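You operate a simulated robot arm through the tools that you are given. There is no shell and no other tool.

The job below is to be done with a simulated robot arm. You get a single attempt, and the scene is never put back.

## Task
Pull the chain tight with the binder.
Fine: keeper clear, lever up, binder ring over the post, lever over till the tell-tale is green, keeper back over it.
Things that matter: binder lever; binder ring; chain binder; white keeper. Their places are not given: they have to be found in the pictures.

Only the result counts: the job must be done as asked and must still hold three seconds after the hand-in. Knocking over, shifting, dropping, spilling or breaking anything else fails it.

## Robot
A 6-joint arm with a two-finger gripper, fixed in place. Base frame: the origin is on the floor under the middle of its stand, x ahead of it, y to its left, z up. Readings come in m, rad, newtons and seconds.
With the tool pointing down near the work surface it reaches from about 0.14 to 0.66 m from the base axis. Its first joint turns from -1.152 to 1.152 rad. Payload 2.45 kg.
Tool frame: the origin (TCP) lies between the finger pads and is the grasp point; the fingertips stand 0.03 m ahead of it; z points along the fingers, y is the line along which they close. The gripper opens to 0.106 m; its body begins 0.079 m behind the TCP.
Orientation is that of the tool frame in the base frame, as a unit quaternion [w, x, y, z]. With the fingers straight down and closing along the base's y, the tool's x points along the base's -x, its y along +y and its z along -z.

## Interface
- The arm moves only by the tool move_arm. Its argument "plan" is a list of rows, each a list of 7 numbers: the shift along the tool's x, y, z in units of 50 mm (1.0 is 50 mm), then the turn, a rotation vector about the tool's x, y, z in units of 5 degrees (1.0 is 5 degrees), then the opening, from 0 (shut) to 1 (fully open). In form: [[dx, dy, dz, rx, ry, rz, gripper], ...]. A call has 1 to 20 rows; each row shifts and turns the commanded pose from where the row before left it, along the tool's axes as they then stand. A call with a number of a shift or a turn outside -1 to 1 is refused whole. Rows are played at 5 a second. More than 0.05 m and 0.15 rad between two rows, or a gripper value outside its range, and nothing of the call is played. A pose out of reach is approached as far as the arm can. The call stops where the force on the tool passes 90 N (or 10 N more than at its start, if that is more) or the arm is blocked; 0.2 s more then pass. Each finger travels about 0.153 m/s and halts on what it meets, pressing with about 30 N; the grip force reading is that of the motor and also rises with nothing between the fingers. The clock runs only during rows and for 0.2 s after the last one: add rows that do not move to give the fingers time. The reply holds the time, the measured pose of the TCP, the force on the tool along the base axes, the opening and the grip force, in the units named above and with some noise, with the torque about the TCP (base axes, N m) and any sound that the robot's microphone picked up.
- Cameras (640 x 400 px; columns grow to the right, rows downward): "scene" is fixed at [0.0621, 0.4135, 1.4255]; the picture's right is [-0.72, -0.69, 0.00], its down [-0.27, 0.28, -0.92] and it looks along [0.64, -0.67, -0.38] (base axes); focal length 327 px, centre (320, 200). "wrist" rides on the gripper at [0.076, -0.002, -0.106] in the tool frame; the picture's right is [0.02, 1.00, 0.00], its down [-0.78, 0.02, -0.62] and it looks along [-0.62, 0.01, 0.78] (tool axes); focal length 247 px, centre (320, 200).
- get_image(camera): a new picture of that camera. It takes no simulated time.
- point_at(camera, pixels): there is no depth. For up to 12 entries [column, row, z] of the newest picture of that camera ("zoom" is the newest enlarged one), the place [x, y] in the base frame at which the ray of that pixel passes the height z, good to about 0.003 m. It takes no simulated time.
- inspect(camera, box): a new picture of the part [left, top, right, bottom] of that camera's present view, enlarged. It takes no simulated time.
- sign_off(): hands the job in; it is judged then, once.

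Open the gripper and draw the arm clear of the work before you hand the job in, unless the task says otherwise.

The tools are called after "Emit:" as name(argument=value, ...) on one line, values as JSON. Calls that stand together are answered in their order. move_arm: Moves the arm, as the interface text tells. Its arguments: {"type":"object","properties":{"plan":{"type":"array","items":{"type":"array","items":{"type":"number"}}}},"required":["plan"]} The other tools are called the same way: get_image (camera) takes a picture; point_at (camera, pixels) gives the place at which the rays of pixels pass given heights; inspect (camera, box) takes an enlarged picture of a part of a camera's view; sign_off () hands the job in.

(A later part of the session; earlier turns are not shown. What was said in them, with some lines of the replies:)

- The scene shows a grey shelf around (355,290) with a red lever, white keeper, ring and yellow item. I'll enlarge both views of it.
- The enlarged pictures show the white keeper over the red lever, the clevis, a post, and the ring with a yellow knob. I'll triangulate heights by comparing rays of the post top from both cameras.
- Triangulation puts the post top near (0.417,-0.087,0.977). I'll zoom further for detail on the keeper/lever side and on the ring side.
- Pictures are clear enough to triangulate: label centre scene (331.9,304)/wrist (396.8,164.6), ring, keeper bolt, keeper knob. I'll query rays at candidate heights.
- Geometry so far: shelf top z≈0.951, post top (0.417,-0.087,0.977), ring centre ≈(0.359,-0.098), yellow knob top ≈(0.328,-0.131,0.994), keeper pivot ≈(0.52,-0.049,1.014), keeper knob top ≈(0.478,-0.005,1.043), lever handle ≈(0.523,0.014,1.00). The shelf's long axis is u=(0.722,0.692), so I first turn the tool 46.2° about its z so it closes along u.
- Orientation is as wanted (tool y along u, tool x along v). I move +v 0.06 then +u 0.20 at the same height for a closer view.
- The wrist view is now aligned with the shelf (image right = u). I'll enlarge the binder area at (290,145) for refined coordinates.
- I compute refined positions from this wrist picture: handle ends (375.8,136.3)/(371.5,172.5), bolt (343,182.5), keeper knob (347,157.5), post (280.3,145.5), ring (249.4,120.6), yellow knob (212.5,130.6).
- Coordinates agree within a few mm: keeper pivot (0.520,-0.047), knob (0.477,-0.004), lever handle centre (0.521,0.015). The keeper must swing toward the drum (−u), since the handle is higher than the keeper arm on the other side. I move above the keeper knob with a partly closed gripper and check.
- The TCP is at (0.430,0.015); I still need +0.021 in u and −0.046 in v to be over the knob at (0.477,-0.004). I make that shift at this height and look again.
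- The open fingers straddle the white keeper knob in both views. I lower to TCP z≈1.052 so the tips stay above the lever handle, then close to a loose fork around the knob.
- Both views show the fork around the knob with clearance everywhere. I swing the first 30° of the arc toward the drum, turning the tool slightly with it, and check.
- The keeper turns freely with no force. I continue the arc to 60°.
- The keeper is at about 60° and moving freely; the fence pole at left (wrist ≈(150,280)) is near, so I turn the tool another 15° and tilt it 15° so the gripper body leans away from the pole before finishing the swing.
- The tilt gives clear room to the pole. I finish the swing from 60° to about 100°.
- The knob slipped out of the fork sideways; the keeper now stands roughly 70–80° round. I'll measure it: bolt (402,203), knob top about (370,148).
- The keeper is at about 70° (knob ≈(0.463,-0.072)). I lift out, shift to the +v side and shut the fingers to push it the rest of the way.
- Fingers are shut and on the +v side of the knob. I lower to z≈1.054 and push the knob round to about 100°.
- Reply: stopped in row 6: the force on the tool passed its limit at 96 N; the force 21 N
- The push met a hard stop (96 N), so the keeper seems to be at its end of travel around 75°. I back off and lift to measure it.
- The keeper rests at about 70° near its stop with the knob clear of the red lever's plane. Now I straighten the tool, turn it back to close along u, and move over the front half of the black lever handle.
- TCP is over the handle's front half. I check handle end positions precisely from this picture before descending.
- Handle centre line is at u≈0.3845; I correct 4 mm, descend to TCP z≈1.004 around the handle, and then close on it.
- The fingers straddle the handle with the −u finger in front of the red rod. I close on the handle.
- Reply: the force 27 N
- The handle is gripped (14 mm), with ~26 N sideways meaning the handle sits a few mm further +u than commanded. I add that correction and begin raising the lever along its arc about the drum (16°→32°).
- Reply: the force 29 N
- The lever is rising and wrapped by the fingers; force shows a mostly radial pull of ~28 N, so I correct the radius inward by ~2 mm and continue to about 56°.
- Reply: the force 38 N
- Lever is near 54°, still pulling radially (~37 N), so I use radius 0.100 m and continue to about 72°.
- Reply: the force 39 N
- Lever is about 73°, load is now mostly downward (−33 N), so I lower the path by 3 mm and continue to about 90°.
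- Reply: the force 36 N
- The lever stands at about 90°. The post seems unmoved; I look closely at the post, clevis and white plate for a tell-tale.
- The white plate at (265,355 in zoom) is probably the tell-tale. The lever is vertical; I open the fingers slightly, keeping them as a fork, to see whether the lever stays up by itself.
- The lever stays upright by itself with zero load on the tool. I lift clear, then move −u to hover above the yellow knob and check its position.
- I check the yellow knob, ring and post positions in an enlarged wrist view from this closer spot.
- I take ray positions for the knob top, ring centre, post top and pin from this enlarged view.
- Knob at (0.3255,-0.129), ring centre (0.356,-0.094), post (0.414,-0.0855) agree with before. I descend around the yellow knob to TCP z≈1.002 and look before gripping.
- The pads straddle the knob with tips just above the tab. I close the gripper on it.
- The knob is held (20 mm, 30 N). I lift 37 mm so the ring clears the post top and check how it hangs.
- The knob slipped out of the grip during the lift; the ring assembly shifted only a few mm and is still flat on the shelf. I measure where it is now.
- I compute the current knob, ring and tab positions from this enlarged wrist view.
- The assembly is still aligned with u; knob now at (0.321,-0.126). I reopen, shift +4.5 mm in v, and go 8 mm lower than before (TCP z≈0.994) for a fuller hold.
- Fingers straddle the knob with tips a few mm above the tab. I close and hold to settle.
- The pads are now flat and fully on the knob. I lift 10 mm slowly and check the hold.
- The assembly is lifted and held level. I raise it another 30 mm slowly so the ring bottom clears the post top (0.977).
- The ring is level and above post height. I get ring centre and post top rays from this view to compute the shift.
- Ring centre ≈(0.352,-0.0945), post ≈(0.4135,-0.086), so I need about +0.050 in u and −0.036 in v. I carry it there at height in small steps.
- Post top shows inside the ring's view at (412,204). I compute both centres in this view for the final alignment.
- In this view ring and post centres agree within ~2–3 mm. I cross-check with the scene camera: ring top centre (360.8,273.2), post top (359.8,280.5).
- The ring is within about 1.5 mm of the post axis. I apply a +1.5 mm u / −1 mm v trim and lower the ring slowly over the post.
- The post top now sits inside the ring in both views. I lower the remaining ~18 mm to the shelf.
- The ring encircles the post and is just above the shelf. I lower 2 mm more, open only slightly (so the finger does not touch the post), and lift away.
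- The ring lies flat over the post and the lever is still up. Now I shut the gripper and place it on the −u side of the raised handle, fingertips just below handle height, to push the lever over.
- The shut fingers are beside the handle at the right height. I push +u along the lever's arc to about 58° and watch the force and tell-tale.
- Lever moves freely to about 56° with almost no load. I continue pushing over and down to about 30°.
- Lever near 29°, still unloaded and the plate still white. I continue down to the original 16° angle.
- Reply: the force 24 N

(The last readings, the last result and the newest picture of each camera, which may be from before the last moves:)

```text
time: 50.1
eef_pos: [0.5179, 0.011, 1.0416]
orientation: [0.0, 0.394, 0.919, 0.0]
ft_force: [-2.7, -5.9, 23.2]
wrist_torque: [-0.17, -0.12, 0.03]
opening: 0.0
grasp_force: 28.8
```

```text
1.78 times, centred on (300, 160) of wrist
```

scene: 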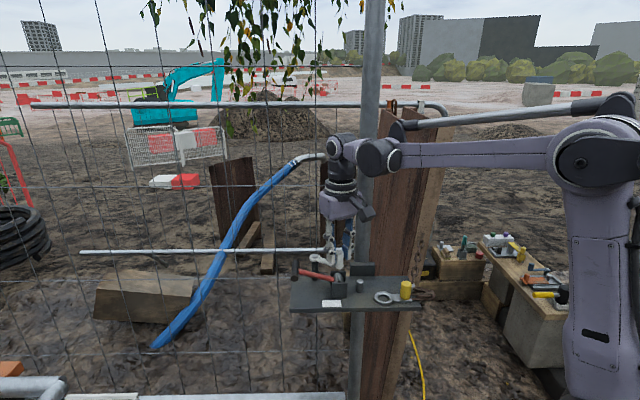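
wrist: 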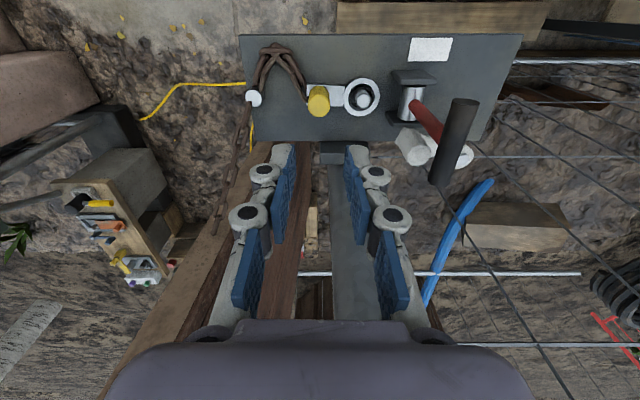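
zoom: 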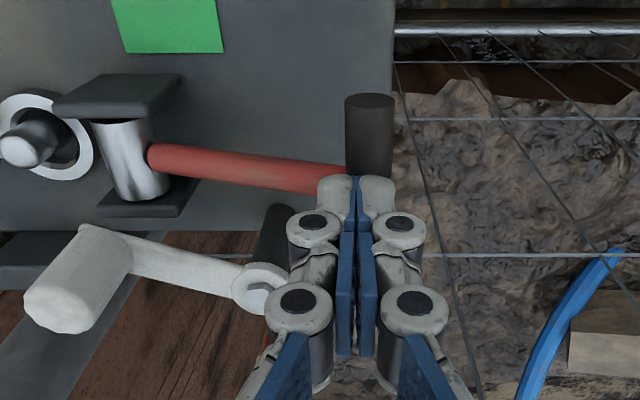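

The plate has turned green and the chain is straight and tight. I ease the fingers up 4 mm to see whether the lever stays down by itself.

Emit:
move_arm(plan=[[0, 0, -0.04, 0, 0, 0, 0], [0, 0, -0.04, 0, 0, 0, 0], [0, 0, 0, 0, 0, 0, 0]])

Emit:
inspect(camera="scene", box=[280, 225, 380, 310])

```text
time: 50.9
eef_pos: [0.5178, 0.0119, 1.0451]
orientation: [0.0, 0.394, 0.919, 0.0]
ft_force: [-0.5, -0.6, -0.9]
wrist_torque: [0.0, -0.01, 0.0]
opening: 0.0
grasp_force: 28.8
```

```text
4.71 times, centred on (330, 268) of scene
```

zoom: 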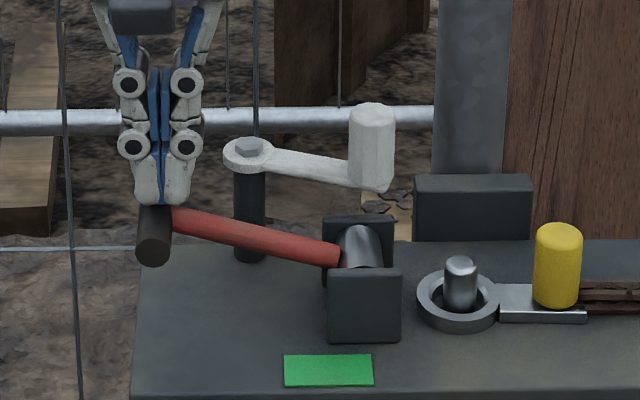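

The lever stays down unloaded and the plate stays green. I lift away, turn the tool 45° with a 15° tilt as before, and move over the keeper knob at about (u,v) K(70°) ≈ (0.465,-0.071).

Emit:
move_arm(plan=[[0, 0, -0.85, 0, 0, 0, 0], [0, 0, -0.85, 0, 0, 0, 0.2], [0, 0, 0, 0, 0, -1, 0.5], [0, 0, 0, 0, 0, -1, 0.5], [0, 0, 0, 0, 0, -1, 0.5], [0, 0, 0, 0, 0, -1, 0.5], [0, 0, 0, 0, 0, -1, 0.5], [0, 0, 0, 0, 0, -1, 0.5], [0, 0, 0, 0, 0, -1, 0.5], [0, 0, 0, 0, 0, -1, 0.5], [0, 0, 0, 0, 0, -1, 0.5], [0, 0, 0, 1, 0, 0, 0.5], [0, 0, 0, 1, 0, 0, 0.5], [0, 0, 0, 1, 0, 0, 0.5], [0.515, -0.812, 0.218, 0, 0, 0, 0.5], [0.515, -0.812, 0.218, 0, 0, 0, 0.5], [0, 0, 0, 0, 0, 0, 0.5]])

Emit:
inspect(camera="scene", box=[280, 190, 440, 310])

Emit:
get_image(camera="wrist")

```text
time: 54.5
eef_pos: [0.4645, -0.0707, 1.1291]
orientation: [-0.002, 0.012, 0.991, -0.131]
ft_force: [0.2, 0.3, -1.3]
wrist_torque: [-0.01, -0.01, 0.01]
opening: 0.0528
grasp_force: 0.0
```

```text
3.33 times, centred on (360, 250) of scene
```

zoom: 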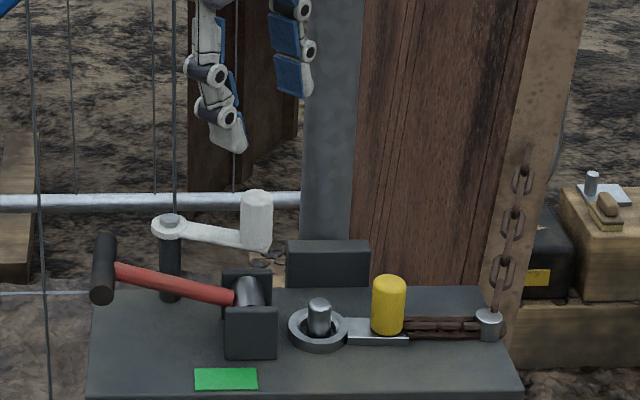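

```text
taken
```

wrist: 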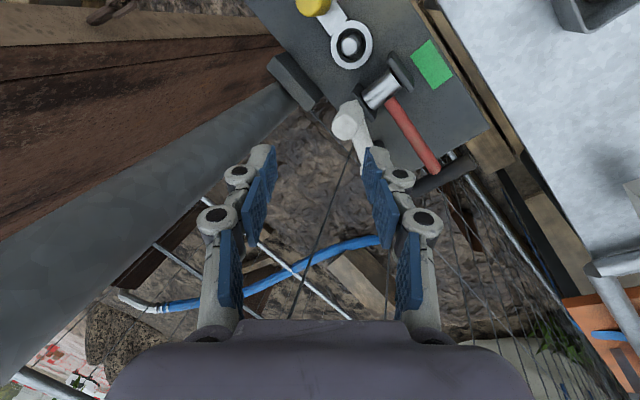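

Still green with nothing touching. I locate the keeper knob top at about (345,122) in this wrist view.

Emit:
inspect(camera="wrist", box=[300, 80, 420, 180])

Emit:
point_at(camera="wrist", pixels=[[344, 124, 1.043], [344, 127, 1.043], [349, 46, 0.977], [378, 158, 1.014]])

```text
4.00 times, centred on (360, 130) of wrist
```

zoom: 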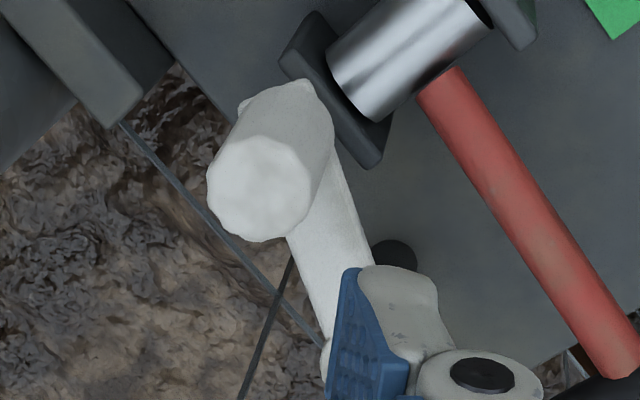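

```text
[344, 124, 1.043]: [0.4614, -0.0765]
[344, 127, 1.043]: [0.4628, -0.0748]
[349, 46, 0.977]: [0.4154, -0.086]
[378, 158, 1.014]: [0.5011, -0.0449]
```

Knob is at about (0.463,-0.074), i.e. 72°. I trim ~2.5 mm and descend vertically with the open, tilted fork to TCP z≈1.055, then close to a loose fork.

Emit:
move_arm(plan=[[0.02, 0.046, -0.012, 0, 0, 0, 0.5], [0, 0.096, 0.357, 0, 0, 0, 0.5], [0, 0.096, 0.357, 0, 0, 0, 0.5], [0, 0.096, 0.357, 0, 0, 0, 0.5], [0, 0.096, 0.357, 0, 0, 0, 0.5], [0, 0, 0, 0, 0, 0, 0.4], [0, 0, 0, 0, 0, 0, 0.28], [0, 0, 0, 0, 0, 0, 0.28]])

Emit:
inspect(camera="scene", box=[280, 200, 400, 300])

Emit:
get_image(camera="wrist")

```text
time: 56.3
eef_pos: [0.4626, -0.0673, 1.0578]
orientation: [-0.001, 0.013, 0.991, -0.131]
ft_force: [-0.2, 0.4, 0.7]
wrist_torque: [0.01, 0.03, 0.02]
opening: 0.0295
grasp_force: 0.0
```

```text
4.00 times, centred on (340, 250) of scene
```

zoom: 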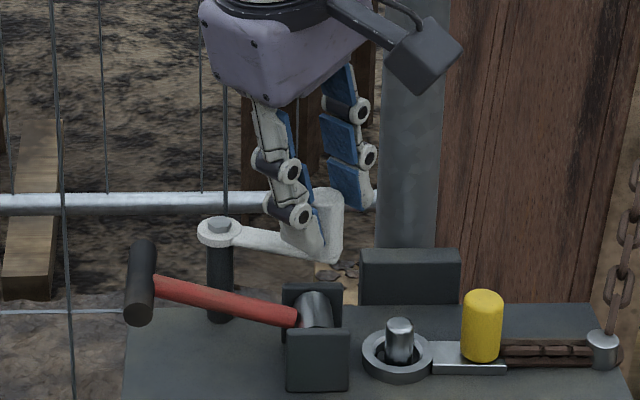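

```text
taken
```

wrist: 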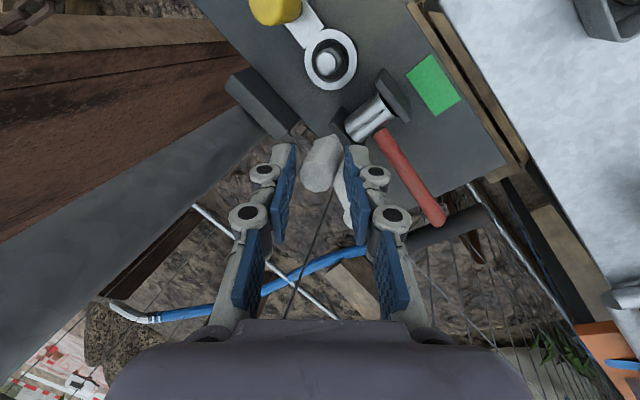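

The fork is around the knob with clearance. I swing the keeper back from 72° to about 48°, then take the tilt out.

Emit:
move_arm(plan=[[0.052, 0.113, -0.03, 0, 0, 0, 0.28], [0.04, 0.118, -0.032, 0, 0, 0, 0.28], [0.028, 0.12, -0.032, 0, 0, 0, 0.28], [0.011, 0.123, -0.033, 0, 0, 0, 0.28], [0, -0.033, 0.03, -1, 0, 0, 0.28], [0, -0.033, 0.03, -1, 0, 0, 0.28], [0, -0.033, 0.03, -1, 0, 0, 0.28], [0, 0, 0, 0, 0, 0, 0.28]])

Emit:
inspect(camera="scene", box=[280, 200, 400, 300])

Emit:
get_image(camera="wrist")

```text
time: 58.1
eef_pos: [0.4589, -0.0475, 1.054]
orientation: [0.001, 0.012, 1.0, 0.0]
ft_force: [-0.1, -0.8, -0.1]
wrist_torque: [0.01, 0.03, 0.01]
opening: 0.0295
grasp_force: 0.1
```

```text
4.00 times, centred on (340, 250) of scene
```

zoom: 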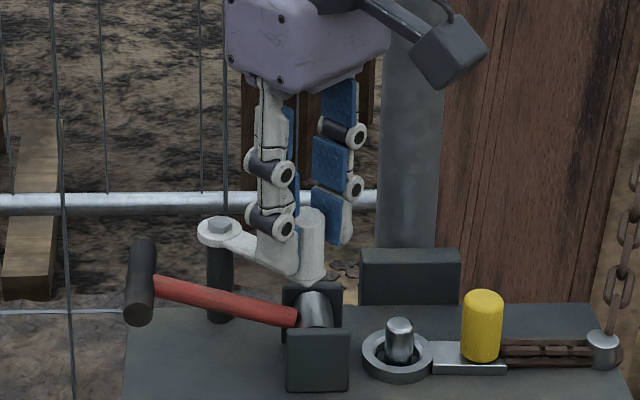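

```text
taken
```

wrist: 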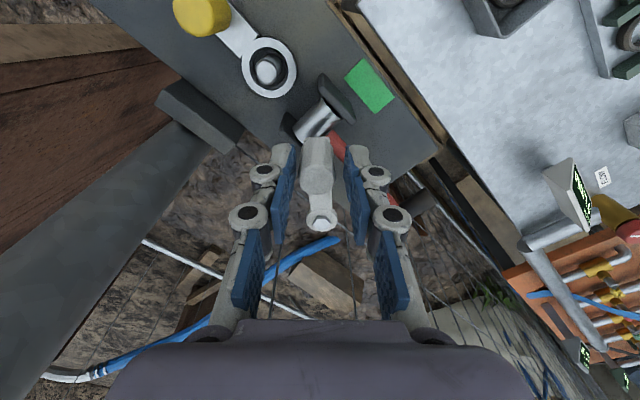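

The keeper follows; it's at about 47° and the plate is still green. I continue the swing, turning the tool with it, to about 18°.

Emit:
move_arm(plan=[[-0.002, 0.127, 0, 0, 0, 1, 0.28], [-0.002, 0.128, 0, 0, 0, 1, 0.28], [-0.008, 0.127, 0, 0, 0, 1, 0.28], [-0.009, 0.127, 0, 0, 0, 1, 0.28], [-0.011, 0.127, 0, 0, 0, 1, 0.28], [0, 0, 0, 0, 0, 0, 0.28]])

Emit:
inspect(camera="scene", box=[280, 210, 400, 310])

Emit:
get_image(camera="wrist")

```text
time: 59.5
eef_pos: [0.4654, -0.0178, 1.0533]
orientation: [-0.001, 0.228, 0.974, -0.001]
ft_force: [0.2, 0.3, 0.1]
wrist_torque: [-0.02, -0.01, -0.01]
opening: 0.0301
grasp_force: 0.2
```

```text
4.00 times, centred on (340, 260) of scene
```

zoom: 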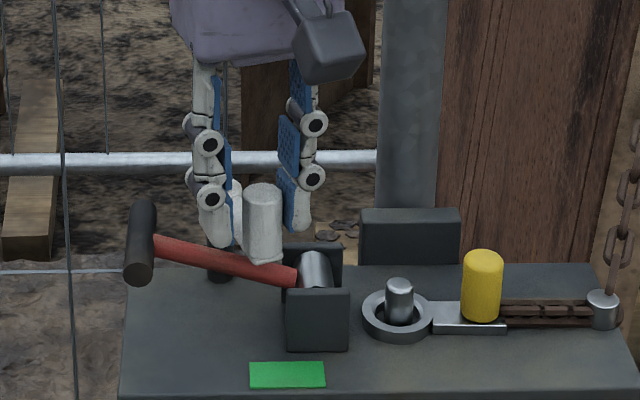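

```text
taken
```

wrist: 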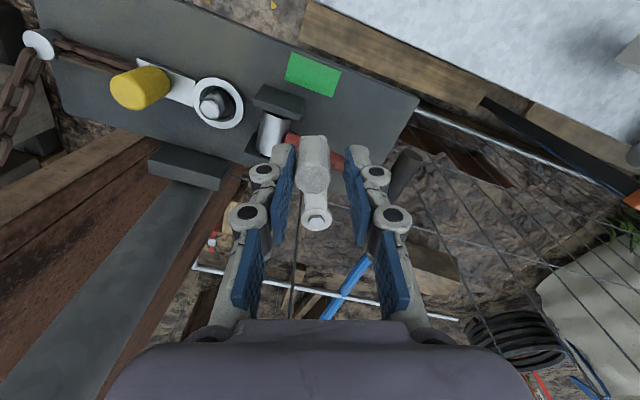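

The keeper now passes over the lever at about 20° with no contact force, still green. I finish the swing to 0°.

Emit:
move_arm(plan=[[-0.012, 0.127, 0, 0, 0, 1, 0.28], [-0.016, 0.127, 0, 0, 0, 1, 0.28], [-0.018, 0.127, 0, 0, 0, 1, 0.28], [-0.01, 0.074, 0, 0, 0, 1, 0.28], [0, 0, 0, 0, 0, 0, 0.28]])

Emit:
inspect(camera="scene", box=[284, 236, 380, 296])

Emit:
get_image(camera="wrist")

```text
time: 60.7
eef_pos: [0.4778, -0.0019, 1.0529]
orientation: [0.0, 0.395, 0.919, 0.0]
ft_force: [-0.6, -0.1, -1.3]
wrist_torque: [0.01, -0.03, 0.0]
opening: 0.0298
grasp_force: 0.1
```

```text
6.67 times, centred on (332, 266) of scene
```

zoom: 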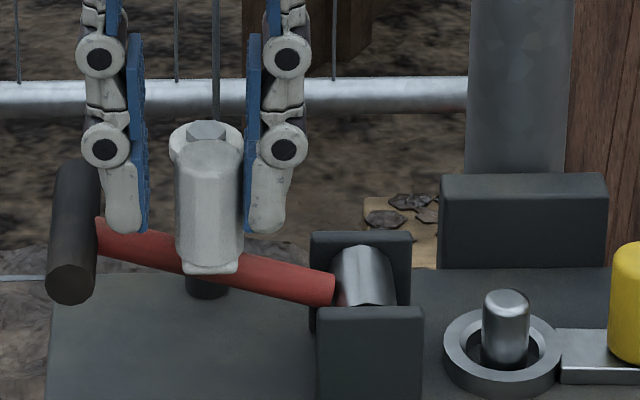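

```text
taken
```

wrist: 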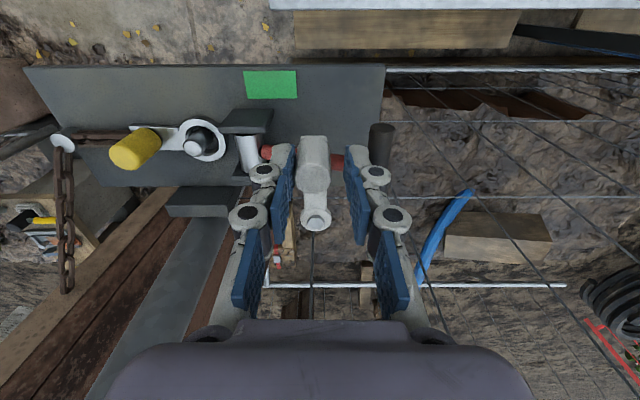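

The keeper is back over the lever exactly as at the start, and the plate is green. I open the fork slightly and lift straight up clear of everything.

Emit:
move_arm(plan=[[0, 0, 0, 0, 0, 0, 0.4], [0, 0, 0, 0, 0, 0, 0.42], [0, 0, -0.4, 0, 0, 0, 0.42], [0, 0, -0.6, 0, 0, 0, 0.42], [0, 0, -0.9, 0, 0, 0, 0.42], [0, 0, -0.9, 0, 0, 0, 0.42], [0.8, 0, 0, 0, 0, 0, 0.6], [0.8, -0.4, 0, 0, 0, 0, 0.8], [0, 0, 0, 0, 0, 0, 1], [0, 0, 0, 0, 0, 0, 1]])

Emit:
inspect(camera="scene", box=[280, 230, 440, 330])

Emit:
inspect(camera="scene", box=[284, 236, 380, 296])

Emit:
get_image(camera="wrist")

Emit:
get_image(camera="scene")

```text
time: 62.9
eef_pos: [0.4089, 0.0433, 1.1931]
orientation: [0.0, 0.395, 0.919, 0.0]
ft_force: [-0.6, 0.1, 0.6]
wrist_torque: [-0.02, -0.01, 0.01]
opening: 0.1059
grasp_force: 0.0
```

```text
4.00 times, centred on (360, 280) of scene
```

zoom: 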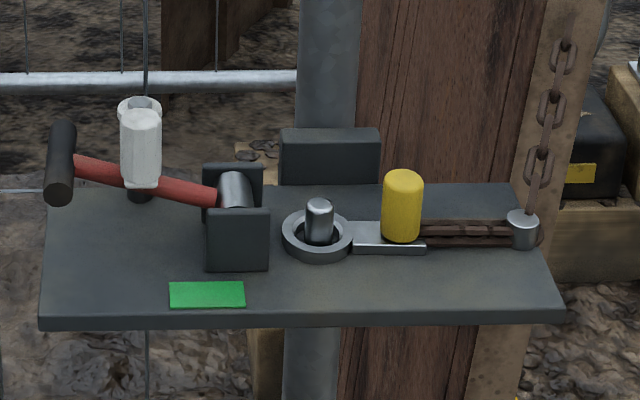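

```text
6.67 times, centred on (332, 266) of scene
```

zoom: 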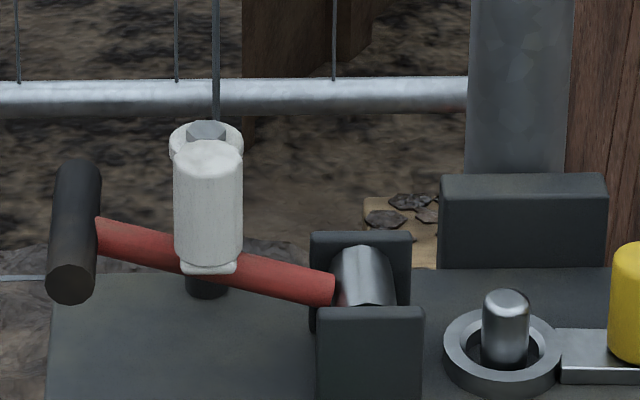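

```text
taken
```

wrist: 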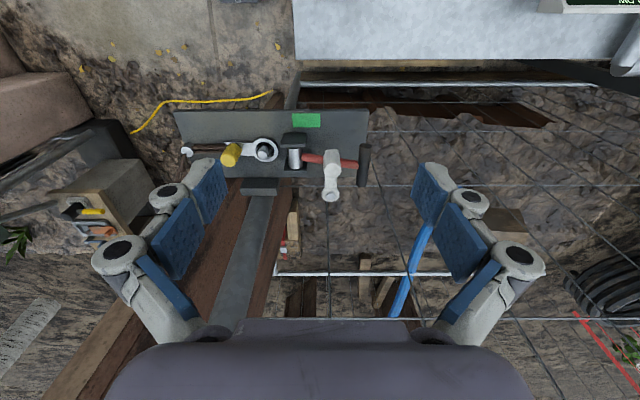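

```text
taken
```

scene: 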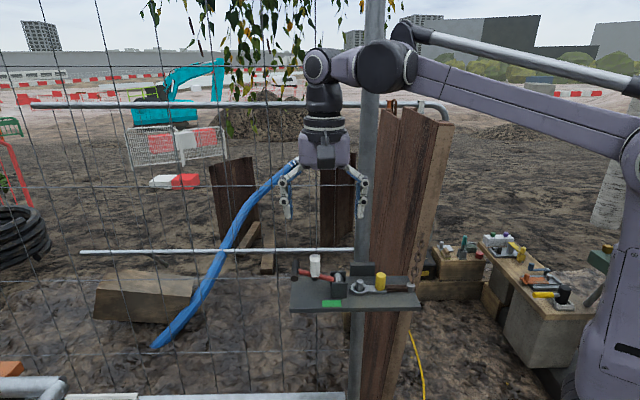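

The ring is on the post, chain tight, plate green, lever down and keeper over it, with the arm clear. I wait about three seconds and confirm that it holds.

Emit:
move_arm(plan=[[0, 0, 0, 0, 0, 0, 1], [0, 0, 0, 0, 0, 0, 1], [0, 0, 0, 0, 0, 0, 1], [0, 0, 0, 0, 0, 0, 1], [0, 0, 0, 0, 0, 0, 1], [0, 0, 0, 0, 0, 0, 1], [0, 0, 0, 0, 0, 0, 1], [0, 0, 0, 0, 0, 0, 1], [0, 0, 0, 0, 0, 0, 1], [0, 0, 0, 0, 0, 0, 1], [0, 0, 0, 0, 0, 0, 1], [0, 0, 0, 0, 0, 0, 1], [0, 0, 0, 0, 0, 0, 1], [0, 0, 0, 0, 0, 0, 1], [0, 0, 0, 0, 0, 0, 1], [0, 0, 0, 0, 0, 0, 1]])

Emit:
inspect(camera="scene", box=[280, 230, 440, 330])

```text
time: 66.3
eef_pos: [0.409, 0.0432, 1.1948]
orientation: [0.0, 0.395, 0.919, 0.001]
ft_force: [1.0, 0.4, 0.3]
wrist_torque: [0.01, -0.01, 0.02]
opening: 0.1058
grasp_force: 0.0
```

```text
4.00 times, centred on (360, 280) of scene
```

zoom: 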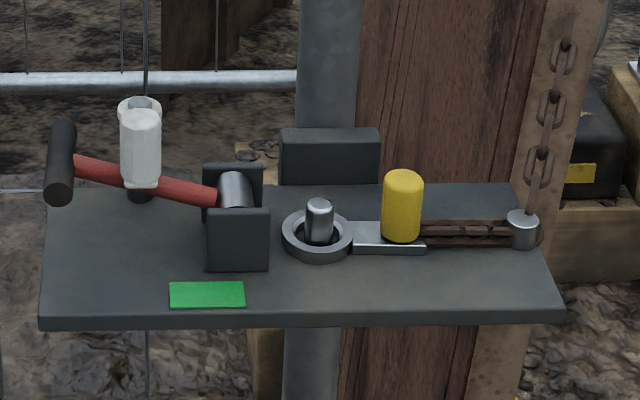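

After more than three seconds the picture is unchanged: green plate at (207,295), ring over the post, lever down under the white keeper. I hand the job in.

Emit:
sign_off()

```text
The job is handed in.
```

The chain is tight and the job is handed in. The binder ring is over the post, the lever is down, the tell-tale is green and the white keeper is back over the lever.

I watched it for a little over three seconds with the arm clear and the gripper open, and nothing moved or changed colour. That was before the hand-in; I have no result from the judging itself.

Two things went less than smoothly:
- **Keeper stop:** while swinging the keeper clear I pushed it against its end stop, and the arm halted at 96 N. It stopped about 70° round, which was enough for the lever to pass. It swung back freely afterwards.
- **Ring slip:** on the first lift the ring's yellow knob slipped out of the fingers and the ring shifted a few millimetres on the shelf. I gripped it lower and the second lift held.

In the final pictures nothing else looks moved, knocked over or damaged.
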